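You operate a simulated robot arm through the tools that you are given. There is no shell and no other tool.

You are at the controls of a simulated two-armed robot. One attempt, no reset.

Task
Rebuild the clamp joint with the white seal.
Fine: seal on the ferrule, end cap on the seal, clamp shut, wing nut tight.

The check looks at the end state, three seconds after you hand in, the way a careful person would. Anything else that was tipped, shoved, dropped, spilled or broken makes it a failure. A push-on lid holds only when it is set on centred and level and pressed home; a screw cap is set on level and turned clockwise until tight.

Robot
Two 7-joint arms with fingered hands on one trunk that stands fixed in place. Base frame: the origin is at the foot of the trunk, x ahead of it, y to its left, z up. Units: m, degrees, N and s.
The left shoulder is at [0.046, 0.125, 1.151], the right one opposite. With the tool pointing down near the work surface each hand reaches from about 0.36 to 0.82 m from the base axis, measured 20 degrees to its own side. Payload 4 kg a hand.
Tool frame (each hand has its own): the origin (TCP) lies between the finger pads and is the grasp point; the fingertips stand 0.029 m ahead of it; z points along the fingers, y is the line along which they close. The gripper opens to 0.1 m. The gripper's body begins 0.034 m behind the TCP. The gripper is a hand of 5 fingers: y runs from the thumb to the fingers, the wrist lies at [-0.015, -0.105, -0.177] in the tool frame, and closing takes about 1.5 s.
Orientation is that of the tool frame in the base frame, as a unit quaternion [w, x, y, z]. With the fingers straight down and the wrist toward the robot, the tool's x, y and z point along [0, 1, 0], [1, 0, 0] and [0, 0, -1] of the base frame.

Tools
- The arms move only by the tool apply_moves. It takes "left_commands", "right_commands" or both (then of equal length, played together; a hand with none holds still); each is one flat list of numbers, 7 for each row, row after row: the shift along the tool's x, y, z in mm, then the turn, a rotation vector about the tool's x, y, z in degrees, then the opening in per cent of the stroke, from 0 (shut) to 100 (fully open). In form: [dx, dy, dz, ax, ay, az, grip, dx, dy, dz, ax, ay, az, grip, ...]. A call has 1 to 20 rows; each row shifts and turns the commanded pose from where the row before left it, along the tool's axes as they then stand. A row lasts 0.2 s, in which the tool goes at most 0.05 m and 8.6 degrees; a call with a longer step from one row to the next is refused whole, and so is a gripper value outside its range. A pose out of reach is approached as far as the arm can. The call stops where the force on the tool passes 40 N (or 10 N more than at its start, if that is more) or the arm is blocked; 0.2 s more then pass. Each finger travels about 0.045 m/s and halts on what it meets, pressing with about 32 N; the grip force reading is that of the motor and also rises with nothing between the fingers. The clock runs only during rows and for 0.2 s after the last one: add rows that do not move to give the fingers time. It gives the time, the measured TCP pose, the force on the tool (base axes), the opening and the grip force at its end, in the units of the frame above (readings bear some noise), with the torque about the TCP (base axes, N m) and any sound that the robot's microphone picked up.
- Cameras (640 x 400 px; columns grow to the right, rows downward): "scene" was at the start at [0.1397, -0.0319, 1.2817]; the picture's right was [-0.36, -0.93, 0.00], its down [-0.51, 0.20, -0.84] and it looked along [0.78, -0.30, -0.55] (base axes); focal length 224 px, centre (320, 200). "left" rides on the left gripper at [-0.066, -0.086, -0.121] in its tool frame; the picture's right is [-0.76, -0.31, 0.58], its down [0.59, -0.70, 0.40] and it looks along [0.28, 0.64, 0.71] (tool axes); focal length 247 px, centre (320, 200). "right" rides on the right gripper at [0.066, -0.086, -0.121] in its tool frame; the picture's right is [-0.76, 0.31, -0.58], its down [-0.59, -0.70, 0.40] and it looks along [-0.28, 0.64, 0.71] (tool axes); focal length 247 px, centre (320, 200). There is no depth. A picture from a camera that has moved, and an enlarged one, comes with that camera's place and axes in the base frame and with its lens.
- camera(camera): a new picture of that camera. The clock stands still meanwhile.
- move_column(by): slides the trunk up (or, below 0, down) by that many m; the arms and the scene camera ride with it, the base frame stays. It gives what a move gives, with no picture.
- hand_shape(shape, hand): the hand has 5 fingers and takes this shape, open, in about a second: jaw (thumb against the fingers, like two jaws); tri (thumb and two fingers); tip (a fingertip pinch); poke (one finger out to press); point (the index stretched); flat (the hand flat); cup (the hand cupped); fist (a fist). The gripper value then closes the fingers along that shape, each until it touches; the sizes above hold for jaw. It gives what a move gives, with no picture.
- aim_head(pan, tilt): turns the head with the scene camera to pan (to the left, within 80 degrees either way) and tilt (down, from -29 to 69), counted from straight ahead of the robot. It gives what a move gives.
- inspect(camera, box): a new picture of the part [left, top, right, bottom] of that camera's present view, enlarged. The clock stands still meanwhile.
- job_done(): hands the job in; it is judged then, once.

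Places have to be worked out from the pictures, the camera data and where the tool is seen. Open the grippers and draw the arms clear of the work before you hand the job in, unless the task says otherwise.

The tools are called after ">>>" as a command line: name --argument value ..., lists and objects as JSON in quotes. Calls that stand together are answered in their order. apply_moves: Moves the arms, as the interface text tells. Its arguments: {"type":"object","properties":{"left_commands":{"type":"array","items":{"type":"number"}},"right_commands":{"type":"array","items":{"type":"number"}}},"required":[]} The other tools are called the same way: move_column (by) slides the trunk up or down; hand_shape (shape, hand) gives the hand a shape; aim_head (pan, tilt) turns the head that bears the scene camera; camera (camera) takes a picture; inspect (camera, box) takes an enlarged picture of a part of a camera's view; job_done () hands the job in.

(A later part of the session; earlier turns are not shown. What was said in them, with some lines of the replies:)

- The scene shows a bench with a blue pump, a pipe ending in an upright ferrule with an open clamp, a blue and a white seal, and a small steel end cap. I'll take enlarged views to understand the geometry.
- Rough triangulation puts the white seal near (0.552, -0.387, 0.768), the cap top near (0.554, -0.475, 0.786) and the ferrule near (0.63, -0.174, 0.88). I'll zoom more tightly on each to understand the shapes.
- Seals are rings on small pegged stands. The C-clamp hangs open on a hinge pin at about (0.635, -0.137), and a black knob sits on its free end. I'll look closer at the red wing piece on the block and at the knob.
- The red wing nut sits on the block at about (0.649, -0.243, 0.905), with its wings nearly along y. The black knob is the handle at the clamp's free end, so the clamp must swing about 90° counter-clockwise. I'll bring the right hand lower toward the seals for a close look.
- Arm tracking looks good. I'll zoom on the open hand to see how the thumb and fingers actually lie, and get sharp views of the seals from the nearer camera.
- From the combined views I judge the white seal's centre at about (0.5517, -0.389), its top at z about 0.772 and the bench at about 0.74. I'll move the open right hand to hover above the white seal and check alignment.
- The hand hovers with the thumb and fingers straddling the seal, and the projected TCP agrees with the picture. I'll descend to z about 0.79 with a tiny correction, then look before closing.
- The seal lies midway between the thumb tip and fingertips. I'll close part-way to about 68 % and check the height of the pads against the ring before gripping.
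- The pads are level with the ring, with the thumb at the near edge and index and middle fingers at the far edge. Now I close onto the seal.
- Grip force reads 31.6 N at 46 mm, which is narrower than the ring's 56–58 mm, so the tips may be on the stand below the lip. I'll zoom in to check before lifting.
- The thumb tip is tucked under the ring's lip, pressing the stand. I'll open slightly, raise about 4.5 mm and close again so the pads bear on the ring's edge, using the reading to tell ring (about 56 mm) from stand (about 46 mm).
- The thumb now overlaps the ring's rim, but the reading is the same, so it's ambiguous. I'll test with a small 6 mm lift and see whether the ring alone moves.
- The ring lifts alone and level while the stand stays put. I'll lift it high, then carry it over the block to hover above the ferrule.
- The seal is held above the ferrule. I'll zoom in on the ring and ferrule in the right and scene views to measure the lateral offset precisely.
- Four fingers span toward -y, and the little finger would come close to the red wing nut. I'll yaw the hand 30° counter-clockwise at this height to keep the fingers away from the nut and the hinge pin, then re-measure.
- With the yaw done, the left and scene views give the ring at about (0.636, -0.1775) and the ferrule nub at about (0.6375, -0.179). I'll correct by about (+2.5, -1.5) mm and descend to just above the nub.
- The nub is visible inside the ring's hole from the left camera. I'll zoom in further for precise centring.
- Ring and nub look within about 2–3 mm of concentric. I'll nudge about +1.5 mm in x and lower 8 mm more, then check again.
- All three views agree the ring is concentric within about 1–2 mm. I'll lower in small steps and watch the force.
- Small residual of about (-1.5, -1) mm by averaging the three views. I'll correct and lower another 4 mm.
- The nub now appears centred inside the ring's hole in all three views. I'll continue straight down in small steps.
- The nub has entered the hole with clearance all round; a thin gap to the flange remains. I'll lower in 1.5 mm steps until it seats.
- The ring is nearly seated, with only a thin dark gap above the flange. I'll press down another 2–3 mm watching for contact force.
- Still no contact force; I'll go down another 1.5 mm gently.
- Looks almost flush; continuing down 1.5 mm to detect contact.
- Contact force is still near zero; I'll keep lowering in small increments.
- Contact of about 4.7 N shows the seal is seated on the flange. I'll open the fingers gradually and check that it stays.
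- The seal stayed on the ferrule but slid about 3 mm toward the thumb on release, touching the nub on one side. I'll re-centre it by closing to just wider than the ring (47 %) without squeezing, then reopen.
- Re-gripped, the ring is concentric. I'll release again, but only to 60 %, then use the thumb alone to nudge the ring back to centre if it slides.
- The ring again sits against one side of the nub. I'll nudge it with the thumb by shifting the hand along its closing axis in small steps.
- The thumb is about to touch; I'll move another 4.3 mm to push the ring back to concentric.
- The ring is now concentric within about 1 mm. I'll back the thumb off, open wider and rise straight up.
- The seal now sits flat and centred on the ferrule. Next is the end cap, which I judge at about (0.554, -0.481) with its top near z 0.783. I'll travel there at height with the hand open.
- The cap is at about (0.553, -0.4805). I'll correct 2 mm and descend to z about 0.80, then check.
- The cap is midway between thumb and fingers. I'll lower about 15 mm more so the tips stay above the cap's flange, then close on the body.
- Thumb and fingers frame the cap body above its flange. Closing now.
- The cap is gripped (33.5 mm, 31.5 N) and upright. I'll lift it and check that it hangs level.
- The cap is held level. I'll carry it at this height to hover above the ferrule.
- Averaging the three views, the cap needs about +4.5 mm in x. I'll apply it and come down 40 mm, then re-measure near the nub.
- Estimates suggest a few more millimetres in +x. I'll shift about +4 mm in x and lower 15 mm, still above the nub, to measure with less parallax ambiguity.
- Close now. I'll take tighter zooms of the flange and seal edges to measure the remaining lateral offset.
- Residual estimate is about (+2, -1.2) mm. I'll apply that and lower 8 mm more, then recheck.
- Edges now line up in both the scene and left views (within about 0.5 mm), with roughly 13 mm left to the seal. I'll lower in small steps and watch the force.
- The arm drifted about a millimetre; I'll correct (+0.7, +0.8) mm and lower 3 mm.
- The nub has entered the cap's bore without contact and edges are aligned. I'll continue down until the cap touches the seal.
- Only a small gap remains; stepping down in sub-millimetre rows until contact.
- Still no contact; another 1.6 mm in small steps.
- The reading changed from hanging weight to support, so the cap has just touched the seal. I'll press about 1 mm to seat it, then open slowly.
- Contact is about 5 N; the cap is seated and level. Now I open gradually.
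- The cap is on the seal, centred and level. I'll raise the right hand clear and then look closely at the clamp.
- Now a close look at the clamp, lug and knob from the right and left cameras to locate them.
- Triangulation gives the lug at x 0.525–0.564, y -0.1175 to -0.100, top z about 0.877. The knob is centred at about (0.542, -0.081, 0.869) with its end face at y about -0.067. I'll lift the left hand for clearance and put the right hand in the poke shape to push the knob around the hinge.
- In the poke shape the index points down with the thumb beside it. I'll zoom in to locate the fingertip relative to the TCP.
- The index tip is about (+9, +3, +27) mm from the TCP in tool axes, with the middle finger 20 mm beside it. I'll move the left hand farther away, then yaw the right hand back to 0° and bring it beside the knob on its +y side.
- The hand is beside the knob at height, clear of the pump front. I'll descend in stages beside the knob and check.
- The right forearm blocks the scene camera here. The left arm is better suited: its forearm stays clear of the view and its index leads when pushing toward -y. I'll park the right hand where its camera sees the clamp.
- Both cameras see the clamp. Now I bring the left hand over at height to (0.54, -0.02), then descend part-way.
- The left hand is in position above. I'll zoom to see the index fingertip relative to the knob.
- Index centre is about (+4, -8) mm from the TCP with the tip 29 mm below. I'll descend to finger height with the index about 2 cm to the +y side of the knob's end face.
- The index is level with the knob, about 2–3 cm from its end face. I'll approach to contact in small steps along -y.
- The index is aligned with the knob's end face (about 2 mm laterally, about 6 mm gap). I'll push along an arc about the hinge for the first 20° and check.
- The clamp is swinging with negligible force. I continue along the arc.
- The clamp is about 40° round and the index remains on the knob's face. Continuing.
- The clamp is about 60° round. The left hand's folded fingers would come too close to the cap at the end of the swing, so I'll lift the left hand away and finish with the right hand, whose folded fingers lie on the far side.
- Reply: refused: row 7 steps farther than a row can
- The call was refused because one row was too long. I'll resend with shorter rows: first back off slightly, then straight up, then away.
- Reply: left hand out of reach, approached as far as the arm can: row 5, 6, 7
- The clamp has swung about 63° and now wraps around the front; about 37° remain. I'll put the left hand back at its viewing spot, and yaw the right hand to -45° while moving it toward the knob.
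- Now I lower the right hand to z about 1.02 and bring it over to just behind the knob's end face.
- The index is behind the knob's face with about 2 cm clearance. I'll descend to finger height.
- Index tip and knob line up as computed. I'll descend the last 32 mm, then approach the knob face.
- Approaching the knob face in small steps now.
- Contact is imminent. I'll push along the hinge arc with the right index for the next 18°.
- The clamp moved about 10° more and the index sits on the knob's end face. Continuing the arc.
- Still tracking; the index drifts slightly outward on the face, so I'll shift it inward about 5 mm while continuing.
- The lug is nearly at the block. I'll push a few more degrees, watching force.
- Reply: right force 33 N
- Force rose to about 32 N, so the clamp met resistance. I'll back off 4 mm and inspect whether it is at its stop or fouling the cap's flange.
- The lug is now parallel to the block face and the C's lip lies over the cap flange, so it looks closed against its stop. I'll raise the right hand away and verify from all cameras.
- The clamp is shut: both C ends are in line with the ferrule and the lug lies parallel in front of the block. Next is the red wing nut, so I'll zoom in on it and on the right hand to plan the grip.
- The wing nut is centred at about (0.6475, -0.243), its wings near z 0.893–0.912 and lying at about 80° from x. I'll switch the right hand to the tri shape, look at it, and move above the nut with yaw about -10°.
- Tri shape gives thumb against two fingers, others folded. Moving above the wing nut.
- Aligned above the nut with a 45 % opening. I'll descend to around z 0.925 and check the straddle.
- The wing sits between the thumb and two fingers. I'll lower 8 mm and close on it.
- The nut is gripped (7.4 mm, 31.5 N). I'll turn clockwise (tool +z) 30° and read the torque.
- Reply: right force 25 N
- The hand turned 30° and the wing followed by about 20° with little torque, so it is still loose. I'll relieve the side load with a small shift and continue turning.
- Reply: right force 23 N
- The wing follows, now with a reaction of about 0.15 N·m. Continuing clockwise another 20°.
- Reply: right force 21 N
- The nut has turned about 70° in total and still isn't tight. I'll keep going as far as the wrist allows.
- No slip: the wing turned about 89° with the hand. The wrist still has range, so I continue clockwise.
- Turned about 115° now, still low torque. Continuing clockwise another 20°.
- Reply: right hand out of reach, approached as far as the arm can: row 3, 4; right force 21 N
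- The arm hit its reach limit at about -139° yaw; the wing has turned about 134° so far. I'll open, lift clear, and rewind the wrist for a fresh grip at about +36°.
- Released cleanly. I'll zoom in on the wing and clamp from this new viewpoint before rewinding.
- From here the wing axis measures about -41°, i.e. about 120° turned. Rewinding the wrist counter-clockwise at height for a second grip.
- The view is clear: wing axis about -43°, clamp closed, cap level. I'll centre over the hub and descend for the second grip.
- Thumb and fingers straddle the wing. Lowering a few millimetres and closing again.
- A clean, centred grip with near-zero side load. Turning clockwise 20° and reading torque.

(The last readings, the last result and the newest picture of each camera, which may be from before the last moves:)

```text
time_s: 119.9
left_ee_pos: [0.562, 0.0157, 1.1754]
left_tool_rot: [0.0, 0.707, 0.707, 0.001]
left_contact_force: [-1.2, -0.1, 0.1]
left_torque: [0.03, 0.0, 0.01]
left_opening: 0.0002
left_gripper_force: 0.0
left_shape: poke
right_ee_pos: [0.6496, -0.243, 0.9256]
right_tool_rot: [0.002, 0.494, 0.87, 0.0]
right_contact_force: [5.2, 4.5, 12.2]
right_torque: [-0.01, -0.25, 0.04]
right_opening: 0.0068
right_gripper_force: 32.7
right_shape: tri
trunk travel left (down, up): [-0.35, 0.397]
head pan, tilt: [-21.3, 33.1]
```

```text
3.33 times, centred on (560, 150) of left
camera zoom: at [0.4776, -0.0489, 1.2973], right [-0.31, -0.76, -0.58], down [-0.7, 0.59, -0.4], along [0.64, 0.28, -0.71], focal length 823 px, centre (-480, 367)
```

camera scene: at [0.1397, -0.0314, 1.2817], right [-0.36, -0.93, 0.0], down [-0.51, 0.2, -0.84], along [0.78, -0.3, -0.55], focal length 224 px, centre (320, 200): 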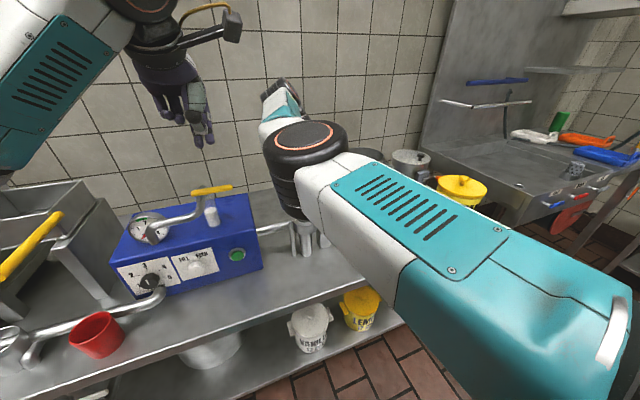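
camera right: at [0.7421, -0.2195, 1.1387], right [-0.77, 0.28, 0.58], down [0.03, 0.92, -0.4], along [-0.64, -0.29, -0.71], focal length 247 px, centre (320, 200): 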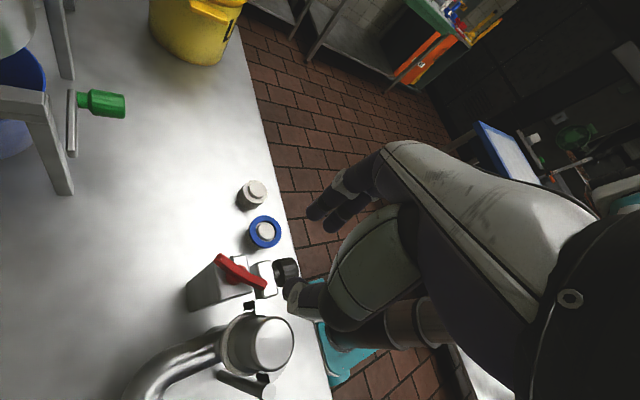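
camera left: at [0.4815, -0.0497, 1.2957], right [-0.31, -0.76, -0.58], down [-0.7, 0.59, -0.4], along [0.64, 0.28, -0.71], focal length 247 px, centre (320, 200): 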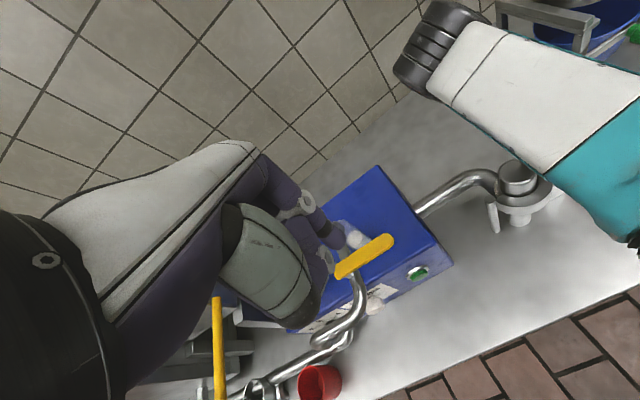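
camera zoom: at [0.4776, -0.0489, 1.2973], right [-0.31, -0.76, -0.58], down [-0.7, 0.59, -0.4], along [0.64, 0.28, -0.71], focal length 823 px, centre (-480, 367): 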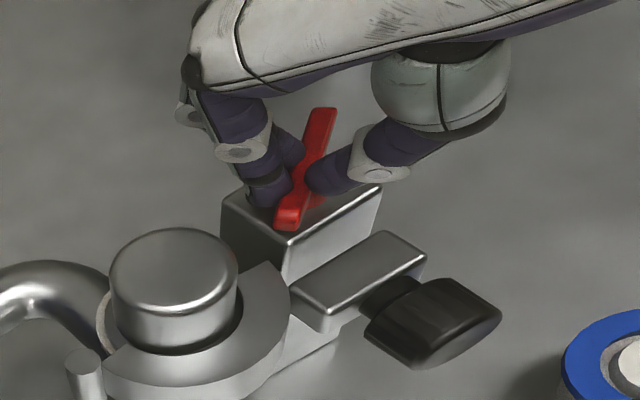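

The wing follows the hand exactly, still with only light torque. Continuing clockwise 40° more.

>>> apply_moves --right_commands '[0, 0, -0.5, 0, 0, 5, 3, 0, 0, 0, 0, 0, 5, 3, 0, 0, 0, 0, 0, 5, 3, 0, 0, 0, 0, 0, 5, 3, 0, 0, 0, 0, 0, 0, 3]'

>>> apply_moves --right_commands '[0, 0, 0, 0, 0, 5, 3, 0, 0, 0, 0, 0, 5, 3, 0, 0, 0, 0, 0, 5, 3, 0, 0, 0, 0, 0, 5, 3, 0, 0, 0, 0, 0, 0, 3]'

>>> inspect --camera "left" --box '[500, 90, 620, 210]'

>>> inspect --camera "scene" --box '[300, 180, 360, 240]'

```text
time_s: 121.1
left_ee_pos: [0.5632, 0.0164, 1.1749]
left_tool_rot: [0.0, 0.707, 0.707, 0.0]
left_contact_force: [-0.3, -1.0, -0.6]
left_torque: [0.01, 0.0, 0.01]
left_opening: 0.0002
left_gripper_force: 0.0
left_shape: poke
right_ee_pos: [0.6511, -0.2427, 0.9247]
right_tool_rot: [0.001, 0.637, 0.771, -0.001]
right_contact_force: [12.7, 3.3, 9.3]
right_torque: [-0.03, -0.51, 0.06]
right_opening: 0.0068
right_gripper_force: 31.9
right_shape: tri
trunk travel left (down, up): [-0.35, 0.397]
head pan, tilt: [-21.3, 33.1]
```

```text
time_s: 122.3
left_ee_pos: [0.5635, 0.016, 1.1759]
left_tool_rot: [0.0, 0.707, 0.707, -0.001]
left_contact_force: [0.1, -0.4, 0.4]
left_torque: [0.0, 0.0, 0.0]
left_opening: 0.0001
left_gripper_force: 0.0
left_shape: poke
right_ee_pos: [0.6514, -0.2413, 0.9238]
right_tool_rot: [0.0, 0.761, 0.649, -0.001]
right_contact_force: [10.8, 5.2, 9.0]
right_torque: [-0.06, -0.45, 0.15]
right_opening: 0.0065
right_gripper_force: 31.8
right_shape: tri
trunk travel left (down, up): [-0.35, 0.397]
head pan, tilt: [-21.3, 33.1]
```

```text
3.33 times, centred on (560, 150) of left
camera zoom: at [0.4785, -0.0489, 1.2969], right [-0.31, -0.76, -0.58], down [-0.7, 0.59, -0.4], along [0.64, 0.28, -0.71], focal length 823 px, centre (-480, 367)
```

zoom: 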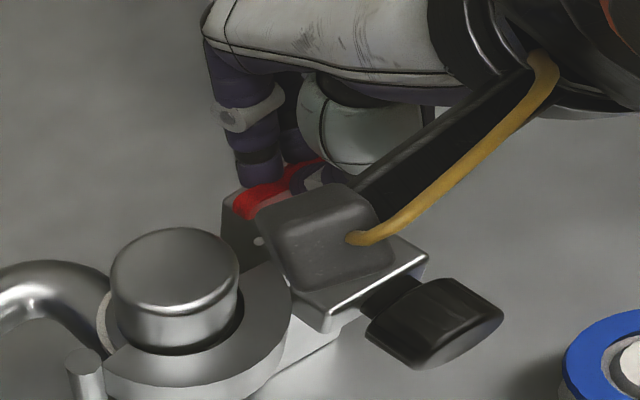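

```text
6.67 times, centred on (330, 210) of scene
camera zoom: at [0.1403, -0.0304, 1.2817], right [-0.36, -0.93, 0.0], down [-0.51, 0.2, -0.84], along [0.78, -0.31, -0.55], focal length 1496 px, centre (253, 133)
```

zoom: 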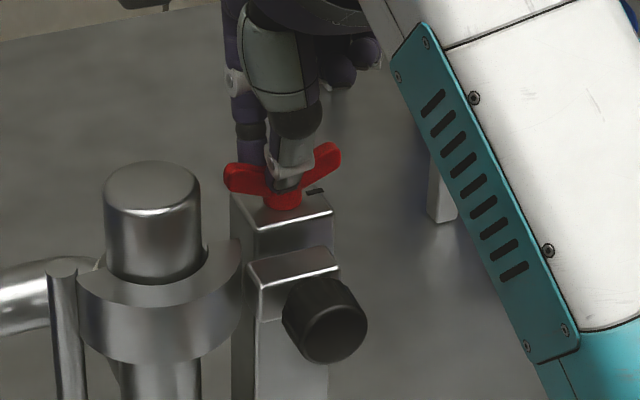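

The nut has now turned about 180° in total and still moves freely. I continue clockwise in the same grip.

>>> apply_moves --right_commands '[0.5, 0.5, -0.5, 0, 0, 5, 3, 0, 0, 0, 0, 0, 5, 3, 0, 0, 0, 0, 0, 5, 3, 0, 0, 0, 0, 0, 5, 3, 0, 0, 0, 0, 0, 5, 3, 0, 0, 0, 0, 0, 5, 3, 0, 0, 0, 0, 0, 0, 3]'

>>> apply_moves --right_commands '[0.5, 0, -0.5, 0, 0, 5, 3, 0, 0, 0, 0, 0, 5, 3, 0, 0, 0, 0, 0, 5, 3, 0, 0, 0, 0, 0, 5, 3, 0, 0, 0, 0, 0, 5, 3, 0, 0, 0, 0, 0, 5, 3, 0, 0, 0, 0, 0, 0, 3]'

>>> inspect --camera "right" --box '[220, 160, 360, 310]'

```text
time_s: 123.9
left_ee_pos: [0.5657, 0.017, 1.1748]
left_tool_rot: [-0.001, 0.707, 0.707, -0.001]
left_contact_force: [0.4, -0.5, -0.6]
left_torque: [-0.01, 0.04, 0.0]
left_opening: 0.0
left_gripper_force: 0.1
left_shape: poke
right_ee_pos: [0.6527, -0.2406, 0.926]
right_tool_rot: [0.001, 0.902, 0.431, 0.001]
right_contact_force: [19.9, 13.3, 7.7]
right_torque: [-0.02, -0.64, 0.43]
right_opening: 0.0054
right_gripper_force: 32.4
right_shape: tri
trunk travel left (down, up): [-0.35, 0.397]
head pan, tilt: [-21.3, 33.1]
```

```text
time_s: 125.7
left_ee_pos: [0.5637, 0.0141, 1.1733]
left_tool_rot: [-0.002, 0.708, 0.706, -0.002]
left_contact_force: [-0.1, -0.7, 1.0]
left_torque: [-0.01, 0.01, 0.01]
left_opening: 0.0
left_gripper_force: 0.1
left_shape: poke
right_ee_pos: [0.6563, -0.2394, 0.926]
right_tool_rot: [0.0, 0.982, 0.188, 0.007]
right_contact_force: [26.1, 12.1, -4.0]
right_torque: [0.16, -0.78, 0.46]
right_opening: 0.0023
right_gripper_force: 32.1
right_shape: tri
trunk travel left (down, up): [-0.35, 0.397]
head pan, tilt: [-21.3, 33.1]
stopped in row 7 (right hand): the force on the tool passed its limit at 41 N (the readings are from after the stop); the commanded pose is now the measured one
```

```text
2.67 times, centred on (290, 235) of right
camera zoom: at [0.6837, -0.1348, 1.0476], right [-0.6, -0.57, 0.57], down [-0.8, 0.44, -0.41], along [-0.02, -0.7, -0.71], focal length 659 px, centre (400, 107)
```

zoom: 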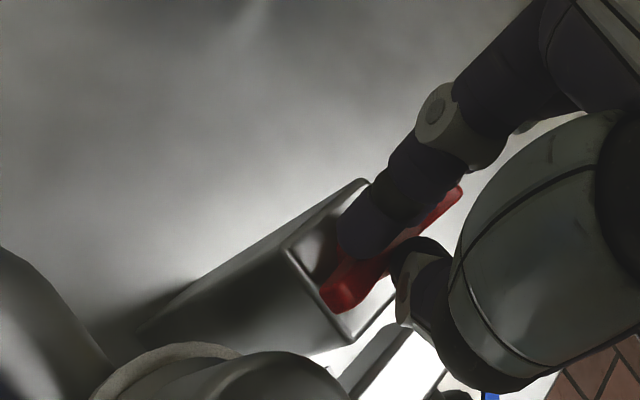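

Torque climbed to about 0.45 N·m and the fingers slipped round the wing, which suggests the nut has reached its stop. I'll open, lift and look at the wing's orientation.

>>> apply_moves --right_commands '[0, 0, 0, 0, 0, 0, 12, 0, 0, 0, 0, 0, 0, 22, 0, 0, 0, 0, 0, 0, 32, 0, 0, 0, 0, 0, 0, 42, 0, 0, 0, 0, 0, 0, 45, 0, 0, -15, 0, 0, 0, 45, 0, 0, -35, 0, 0, 0, 45, 0, 0, -35, 0, 0, 0, 45, 0, 0, 0, 0, 0, -8, 45, 0, 0, 0, 0, 0, -8, 45, 0, 0, 0, 0, 0, -8, 45, 0, 0, 0, 0, 0, -8, 45, 0, 0, 0, 0, 0, -8, 45, 0, 0, 0, 0, 0, -8, 45, 0, 0, 0, 0, 0, -8, 45, 0, 0, 0, 0, 0, 0, 45]'

>>> inspect --camera "scene" --box '[300, 180, 360, 240]'

>>> inspect --camera "left" --box '[500, 90, 620, 210]'

>>> inspect --camera "right" --box '[160, 160, 360, 330]'

```text
time_s: 129.1
left_ee_pos: [0.5634, 0.0137, 1.1737]
left_tool_rot: [-0.001, 0.707, 0.707, -0.001]
left_contact_force: [-0.1, -0.3, 0.3]
left_torque: [0.05, 0.0, 0.01]
left_opening: 0.0
left_gripper_force: 0.1
left_shape: poke
right_ee_pos: [0.6507, -0.2412, 1.0113]
right_tool_rot: [0.003, 0.78, 0.626, 0.003]
right_contact_force: [0.5, 0.2, 0.6]
right_torque: [-0.02, -0.01, -0.03]
right_opening: 0.0452
right_gripper_force: 0.0
right_shape: tri
trunk travel left (down, up): [-0.35, 0.397]
head pan, tilt: [-21.3, 33.1]
```

```text
6.67 times, centred on (330, 210) of scene
camera zoom: at [0.1399, -0.0311, 1.2817], right [-0.36, -0.93, 0.0], down [-0.51, 0.2, -0.84], along [0.78, -0.3, -0.55], focal length 1496 px, centre (253, 133)
```

zoom: 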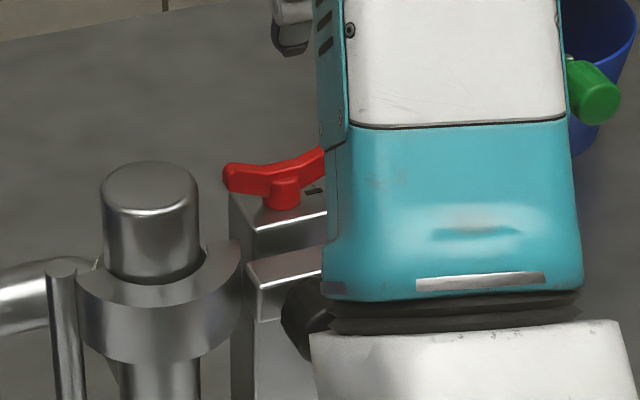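

```text
3.33 times, centred on (560, 150) of left
camera zoom: at [0.4773, -0.0514, 1.2969], right [-0.31, -0.76, -0.58], down [-0.7, 0.59, -0.4], along [0.64, 0.28, -0.71], focal length 823 px, centre (-480, 367)
```

zoom: 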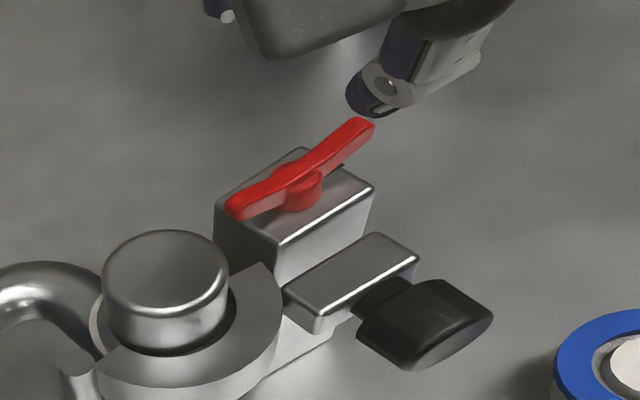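

```text
2.35 times, centred on (260, 245) of right
camera zoom: at [0.5809, -0.1583, 1.1326], right [0.13, -0.81, 0.58], down [-0.81, -0.42, -0.41], along [0.57, -0.42, -0.71], focal length 581 px, centre (461, 94)
```

zoom: 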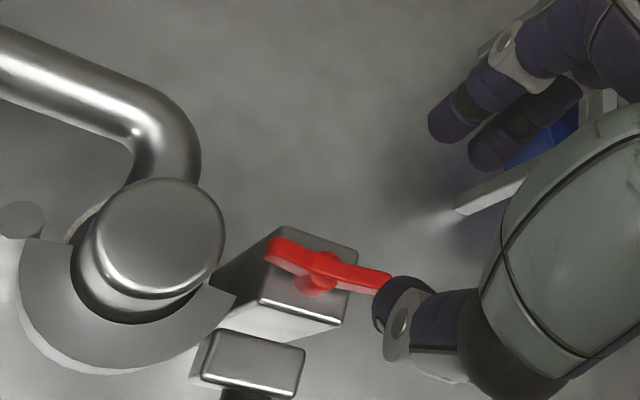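

The wing now sits at about 88°, i.e. roughly 172° clockwise from the start, and it did not follow the last turn. I'll re-grip it squarely and test whether it resists from the first few degrees.

>>> apply_moves --right_commands '[0, 0, 20, 0, 0, -5, 45, -2, -1, 25, 0, 0, -5, 45, 0, 0, 25, 0, 0, 0, 45, 0, 0, 12, 0, 0, 0, 45, 0, 0, 5, 0, 0, 0, 45, 0, 0, 0, 0, 0, 0, 35, 0, 0, 0, 0, 0, 0, 25, 0, 0, 0, 0, 0, 0, 15, 0, 0, 0, 0, 0, 0, 5, 0, 0, 0, 0, 0, 0, 2, 0, 0, 0, 0, 0, 0, 2]'

>>> inspect --camera "scene" --box '[300, 180, 360, 240]'

>>> inspect --camera "right" --box '[220, 160, 360, 310]'

```text
time_s: 131.5
left_ee_pos: [0.5621, 0.0143, 1.1763]
left_tool_rot: [-0.001, 0.708, 0.706, 0.0]
left_contact_force: [-0.4, -0.8, -0.2]
left_torque: [-0.02, 0.01, 0.0]
left_opening: 0.0
left_gripper_force: 0.0
left_shape: poke
right_ee_pos: [0.6506, -0.2432, 0.925]
right_tool_rot: [0.004, 0.723, 0.691, 0.004]
right_contact_force: [-0.3, -0.1, 5.2]
right_torque: [0.01, 0.13, -0.04]
right_opening: 0.0068
right_gripper_force: 31.9
right_shape: tri
trunk travel left (down, up): [-0.35, 0.397]
head pan, tilt: [-21.3, 33.1]
```

```text
6.67 times, centred on (330, 210) of scene
camera zoom: at [0.1394, -0.031, 1.2819], right [-0.36, -0.93, 0.0], down [-0.51, 0.2, -0.84], along [0.78, -0.3, -0.55], focal length 1496 px, centre (253, 133)
```

zoom: 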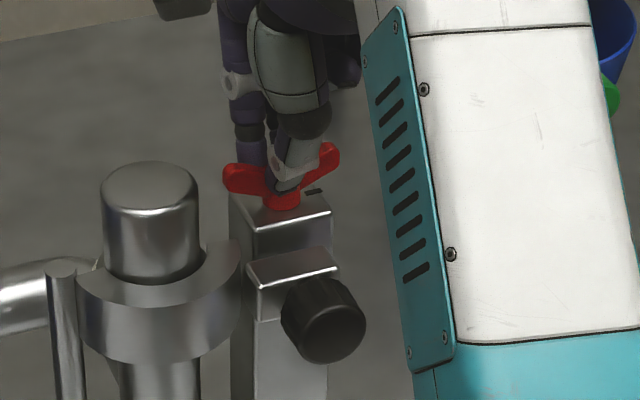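

```text
2.67 times, centred on (290, 235) of right
camera zoom: at [0.5676, -0.1724, 1.0454], right [0.26, -0.77, 0.58], down [-0.73, -0.55, -0.41], along [0.64, -0.31, -0.71], focal length 659 px, centre (400, 107)
```

zoom: 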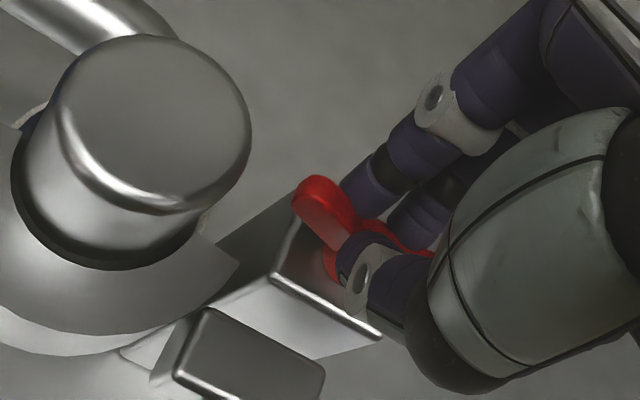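

Gripped squarely with low baseline load. Turning clockwise 10° to test resistance.

>>> apply_moves --right_commands '[0, 0, 0, 0, 0, 5, 2, 0, 0, 0, 0, 0, 5, 2, 0, 0, 0, 0, 0, 0, 2]'

>>> inspect --camera "right" --box '[220, 160, 360, 310]'

>>> apply_moves --right_commands '[0, 0, 0, 0, 0, 5, 2, 0, 0, 0, 0, 0, 5, 2, 0, 0, 0, 0, 0, 0, 2]'

>>> inspect --camera "right" --box '[220, 160, 360, 310]'

```text
time_s: 132.3
left_ee_pos: [0.563, 0.0134, 1.1755]
left_tool_rot: [-0.001, 0.708, 0.706, -0.001]
left_contact_force: [-0.4, -0.5, 0.0]
left_torque: [0.02, -0.03, 0.01]
left_opening: 0.0
left_gripper_force: 0.1
left_shape: poke
right_ee_pos: [0.6524, -0.2421, 0.9245]
right_tool_rot: [0.003, 0.781, 0.624, 0.005]
right_contact_force: [2.3, 5.4, 4.9]
right_torque: [0.08, 0.04, 0.12]
right_opening: 0.0057
right_gripper_force: 31.8
right_shape: tri
trunk travel left (down, up): [-0.35, 0.397]
head pan, tilt: [-21.3, 33.1]
```

```text
2.67 times, centred on (290, 235) of right
camera zoom: at [0.5815, -0.1587, 1.0456], right [0.13, -0.81, 0.58], down [-0.81, -0.42, -0.41], along [0.57, -0.42, -0.71], focal length 659 px, centre (400, 107)
```

zoom: 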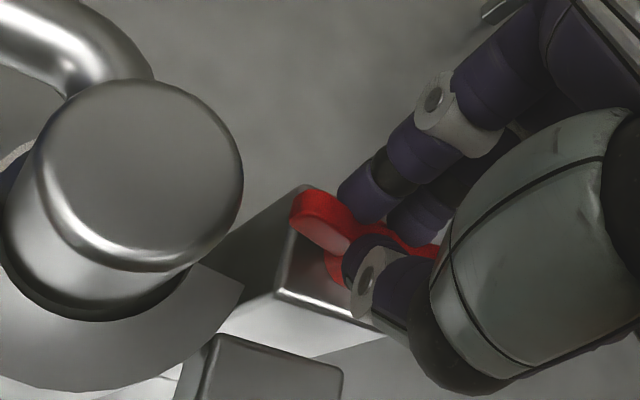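

```text
time_s: 133.1
left_ee_pos: [0.5629, 0.0138, 1.1746]
left_tool_rot: [0.0, 0.708, 0.706, -0.001]
left_contact_force: [-0.4, -0.3, -0.2]
left_torque: [0.0, 0.0, 0.0]
left_opening: 0.0
left_gripper_force: 0.1
left_shape: poke
right_ee_pos: [0.652, -0.2422, 0.924]
right_tool_rot: [0.004, 0.833, 0.554, 0.004]
right_contact_force: [7.9, 10.0, 7.8]
right_torque: [0.07, -0.19, 0.2]
right_opening: 0.0056
right_gripper_force: 32.1
right_shape: tri
trunk travel left (down, up): [-0.35, 0.397]
head pan, tilt: [-21.3, 33.1]
```

```text
2.67 times, centred on (290, 235) of right
camera zoom: at [0.5969, -0.1474, 1.0454], right [-0.02, -0.82, 0.58], down [-0.87, -0.27, -0.41], along [0.49, -0.51, -0.71], focal length 659 px, centre (400, 107)
```

zoom: 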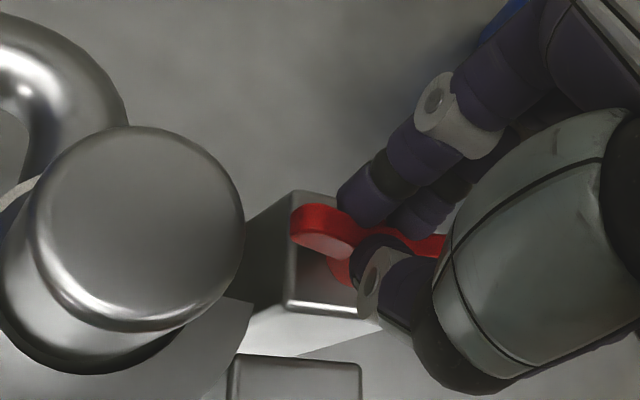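

The wing stays parallel to the block edge while the hand turns past it, so the nut is hard against its stop after about 172°. It's tight. I'll release, lift clear and verify.

>>> apply_moves --right_commands '[0, 0, 0, 0, 0, -5, 2, 0, 0, 0, 0, 0, -5, 8, 0, 0, 0, 0, 0, -5, 16, 0, 0, 0, 0, 0, -5, 26, 0, 0, 0, 0, 0, 0, 36, 0, 0, 0, 0, 0, 0, 45, 0, 0, 0, 0, 0, 0, 45, 0, 0, -15, 0, 0, 0, 45, 0, 0, -35, 0, 0, 0, 45, 0, 0, -40, 0, 0, 0, 45, -30, -20, -20, 0, 0, 0, 45, -35, -25, 0, 0, 0, 0, 45, -35, -25, 0, 0, 0, 0, 45, -35, -25, 0, 0, 0, 0, 45, 0, 0, 0, 0, 0, 0, 45]'

>>> inspect --camera "scene" --box '[280, 185, 360, 265]'

>>> inspect --camera "left" --box '[480, 110, 600, 230]'

>>> camera --camera "right"

```text
time_s: 136.3
left_ee_pos: [0.5635, 0.0141, 1.1759]
left_tool_rot: [-0.001, 0.707, 0.707, -0.001]
left_contact_force: [-0.3, -0.2, 0.2]
left_torque: [-0.02, 0.04, -0.02]
left_opening: 0.0
left_gripper_force: 0.1
left_shape: poke
right_ee_pos: [0.5471, -0.3747, 1.0347]
right_tool_rot: [0.003, 0.724, 0.69, 0.003]
right_contact_force: [-0.2, -0.3, 0.0]
right_torque: [-0.01, 0.01, 0.01]
right_opening: 0.0445
right_gripper_force: 0.0
right_shape: tri
trunk travel left (down, up): [-0.35, 0.397]
head pan, tilt: [-21.3, 33.1]
```

```text
5.00 times, centred on (320, 225) of scene
camera zoom: at [0.1401, -0.031, 1.2817], right [-0.36, -0.93, 0.0], down [-0.51, 0.2, -0.84], along [0.78, -0.3, -0.55], focal length 1122 px, centre (320, 75)
```

zoom: 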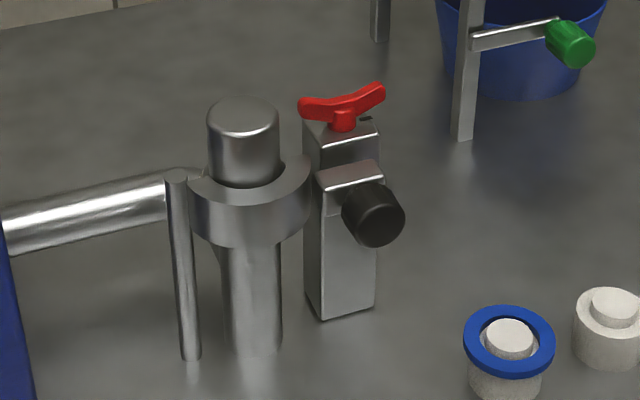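

```text
3.33 times, centred on (540, 170) of left
camera zoom: at [0.4776, -0.0511, 1.2968], right [-0.31, -0.76, -0.58], down [-0.7, 0.59, -0.4], along [0.64, 0.28, -0.71], focal length 823 px, centre (-413, 300)
```

zoom: 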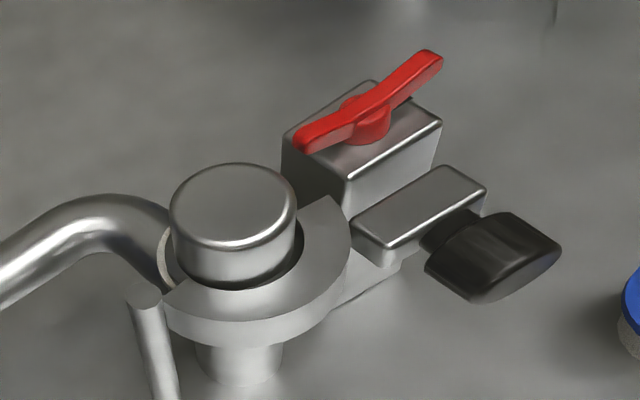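

```text
taken
camera right: at [0.4654, -0.3047, 1.1555], right [0.27, -0.77, 0.58], down [-0.73, -0.56, -0.41], along [0.63, -0.31, -0.71], focal length 247 px, centre (320, 200)
```

right: 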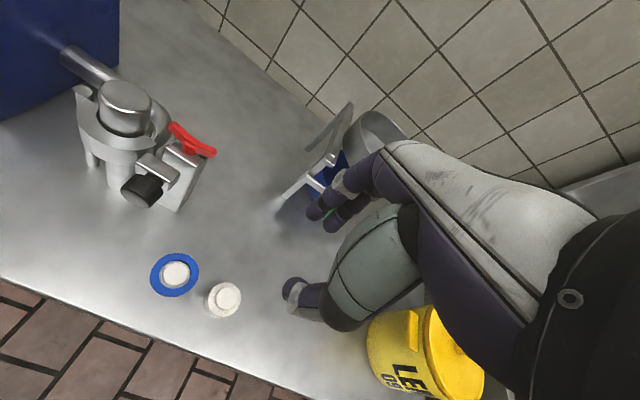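

The nut stays at its stop position. I'll take close-ups of the closed clamp around the cap to be sure it is fully shut and the cap is seated level.

>>> inspect --camera "scene" --box '[290, 205, 330, 240]'

>>> inspect --camera "right" --box '[60, 60, 220, 220]'

>>> inspect --camera "left" --box '[490, 145, 560, 220]'

```text
11.43 times, centred on (310, 222) of scene
camera zoom: at [0.1401, -0.031, 1.2817], right [-0.36, -0.93, 0.0], down [-0.51, 0.2, -0.84], along [0.78, -0.3, -0.55], focal length 2564 px, centre (434, -57)
```

zoom: 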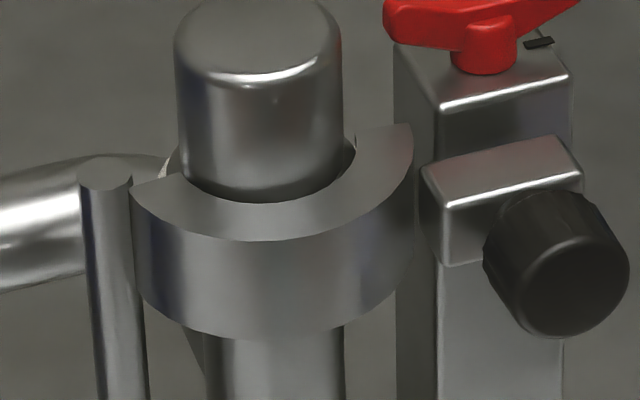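

```text
2.50 times, centred on (140, 140) of right
camera zoom: at [0.4654, -0.3047, 1.1555], right [0.27, -0.77, 0.58], down [-0.73, -0.56, -0.41], along [0.63, -0.31, -0.71], focal length 617 px, centre (770, 350)
```

zoom: 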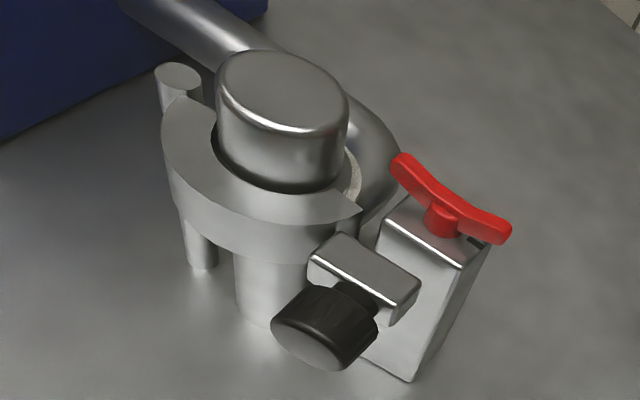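

```text
5.33 times, centred on (525, 182) of left
camera zoom: at [0.4776, -0.0511, 1.2968], right [-0.31, -0.76, -0.58], down [-0.7, 0.59, -0.4], along [0.64, 0.28, -0.71], focal length 1317 px, centre (-773, 293)
```

zoom: 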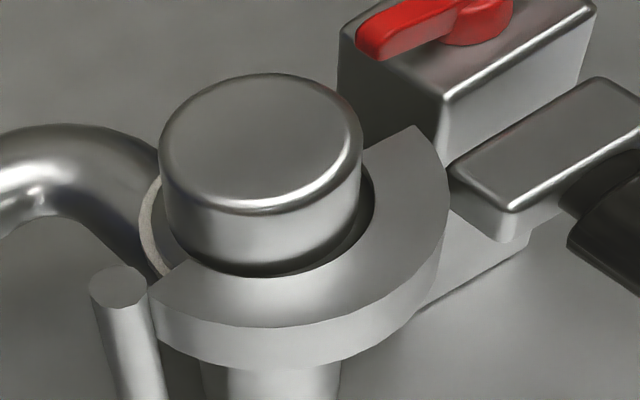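

The clamp's ends lie in line with the hinge and ferrule (within about 1°). The lip is over the cap flange, the cap is level, and the nut is at its stop. I'll draw both arms clear and open the hands.

>>> apply_moves --left_commands '[30, -12, -10, 0, 0, 0, 0, 30, -12, -10, 0, 0, 0, 0, 30, -12, -10, 0, 0, 0, 0, 30, -12, -10, 0, 0, 0, 0, 30, -12, -10, 0, 0, 0, 0, 0, 0, 0, 0, 0, 0, 0]' --right_commands '[-5, -10, -35, 0, 0, 0, 45, -16, -24, -30, 0, 0, 0, 45, -16, -24, -30, 0, 0, 0, 45, -16, -24, -30, 0, 0, 0, 45, -10, -15, 0, 0, 0, 0, 45, 0, 0, 0, 0, 0, 0, 45]'

>>> hand_shape --hand "left" --shape "jaw"

>>> hand_shape --hand "right" --shape "jaw"

>>> apply_moves --left_commands '[0, 0, 0, 0, 0, 0, 100, 0, 0, 0, 0, 0, 0, 100, 0, 0, 0, 0, 0, 0, 100, 0, 0, 0, 0, 0, 0, 100]' --right_commands '[0, 0, 0, 0, 0, 0, 100, 0, 0, 0, 0, 0, 0, 100, 0, 0, 0, 0, 0, 0, 100, 0, 0, 0, 0, 0, 0, 100]'

>>> camera --camera "scene"

>>> inspect --camera "scene" --box '[270, 180, 410, 280]'

>>> inspect --camera "right" --box '[60, 40, 280, 280]'

```text
time_s: 137.7
left_ee_pos: [0.5044, 0.1642, 1.2274]
left_tool_rot: [0.0, 0.708, 0.707, 0.0]
left_contact_force: [0.1, -0.2, 1.0]
left_torque: [0.0, -0.02, -0.01]
left_opening: 0.0
left_gripper_force: 0.0
left_shape: poke
right_ee_pos: [0.4453, -0.4325, 1.1576]
right_tool_rot: [0.002, 0.723, 0.69, 0.003]
right_contact_force: [0.1, 0.3, 0.2]
right_torque: [-0.01, -0.02, 0.05]
right_opening: 0.0448
right_gripper_force: 0.1
right_shape: tri
trunk travel left (down, up): [-0.35, 0.397]
head pan, tilt: [-21.3, 33.1]
```

```text
time_s: 138.6
left_ee_pos: [0.5037, 0.1639, 1.2281]
left_tool_rot: [0.0, 0.708, 0.707, 0.0]
left_contact_force: [1.0, 0.4, -0.1]
left_torque: [0.0, 0.03, 0.01]
left_opening: 0.0999
left_gripper_force: 0.0
left_shape: jaw
right_ee_pos: [0.4473, -0.4325, 1.1574]
right_tool_rot: [0.004, 0.724, 0.69, 0.002]
right_contact_force: [0.4, -0.1, -0.5]
right_torque: [0.01, 0.01, -0.03]
right_opening: 0.0448
right_gripper_force: 0.1
right_shape: tri
trunk travel left (down, up): [-0.35, 0.397]
head pan, tilt: [-21.3, 33.1]
```

```text
time_s: 139.5
left_ee_pos: [0.5033, 0.1652, 1.2275]
left_tool_rot: [-0.001, 0.708, 0.706, 0.0]
left_contact_force: [0.3, 0.3, -0.4]
left_torque: [0.0, 0.02, -0.03]
left_opening: 0.1
left_gripper_force: 0.1
left_shape: jaw
right_ee_pos: [0.4464, -0.4333, 1.1579]
right_tool_rot: [0.004, 0.724, 0.69, 0.003]
right_contact_force: [-0.2, 0.4, 0.1]
right_torque: [0.05, -0.02, -0.01]
right_opening: 0.0998
right_gripper_force: 0.1
right_shape: jaw
trunk travel left (down, up): [-0.35, 0.397]
head pan, tilt: [-21.3, 33.1]
```

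```text
time_s: 140.5
left_ee_pos: [0.5034, 0.1638, 1.2279]
left_tool_rot: [-0.001, 0.708, 0.706, 0.0]
left_contact_force: [-0.3, -0.4, 0.4]
left_torque: [-0.03, 0.01, 0.01]
left_opening: 0.0999
left_gripper_force: 0.1
left_shape: jaw
right_ee_pos: [0.446, -0.4337, 1.1581]
right_tool_rot: [0.004, 0.724, 0.69, 0.003]
right_contact_force: [0.4, 0.4, 0.9]
right_torque: [-0.04, 0.02, 0.01]
right_opening: 0.0999
right_gripper_force: 0.1
right_shape: jaw
trunk travel left (down, up): [-0.35, 0.397]
head pan, tilt: [-21.3, 33.1]
```

```text
taken
camera scene: at [0.1397, -0.0312, 1.2817], right [-0.36, -0.93, 0.0], down [-0.51, 0.2, -0.84], along [0.78, -0.3, -0.55], focal length 224 px, centre (320, 200)
```

scene: 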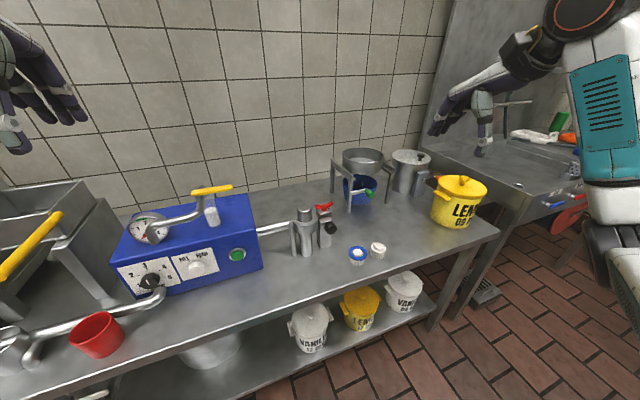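

```text
4.00 times, centred on (340, 230) of scene
camera zoom: at [0.1397, -0.0312, 1.2817], right [-0.36, -0.93, 0.0], down [-0.51, 0.2, -0.84], along [0.78, -0.3, -0.55], focal length 898 px, centre (240, 80)
```

zoom: 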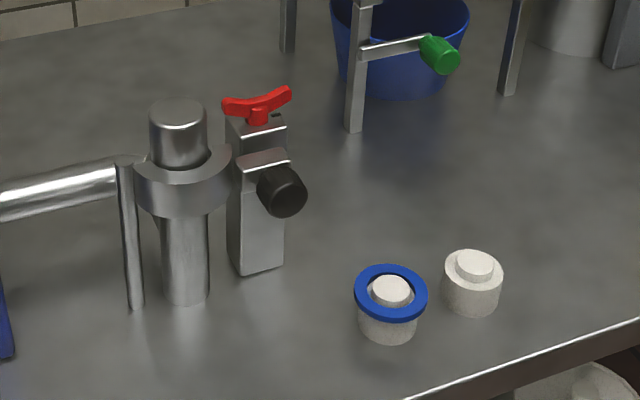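

```text
1.67 times, centred on (170, 160) of right
camera zoom: at [0.3631, -0.3626, 1.279], right [0.26, -0.77, 0.58], down [-0.73, -0.55, -0.41], along [0.63, -0.31, -0.71], focal length 412 px, centre (570, 267)
```

zoom: 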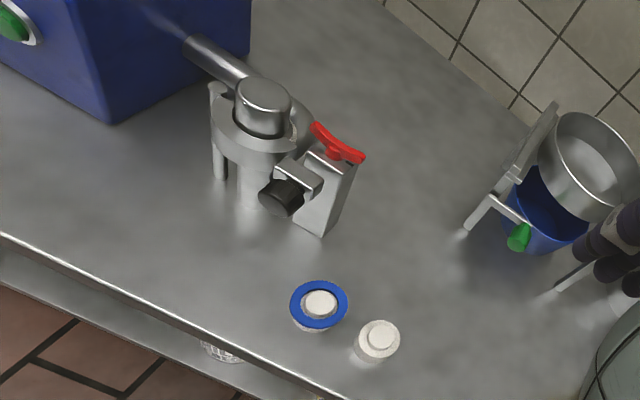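

Everything checks out. The white seal and cap are seated, the clamp is closed, and the nut stayed at its stop through the second turning test. The blue seal and everything else are untouched, and both arms are clear with hands open. Handing in.

>>> job_done

```text
The job is handed in.
```

I rebuilt the clamp joint with the white seal and handed the job in. The judge's result isn't back yet.

- **Seal:** it sits flat on the ferrule, within about 1 mm of centre.
- **End cap:** it is level on the seal. The clamp's lip covers its flange.
- **Clamp:** I swung it about 90° to its stop. Its ends line up with the hinge and ferrule to about 1°.
- **Wing nut:** I took the red wing nut on the block to be the one meant, not the black knob on the clamp arm. It turned freely clockwise for about 172°, then stopped and held against about 0.45 N·m. A second try on a fresh grip did not move it, so I judged it tight. Nothing in the readings confirms "tight" beyond that.

In the last pictures the blue seal, both stands and the pump looked as they did at the start. Both arms were drawn back with the hands open.
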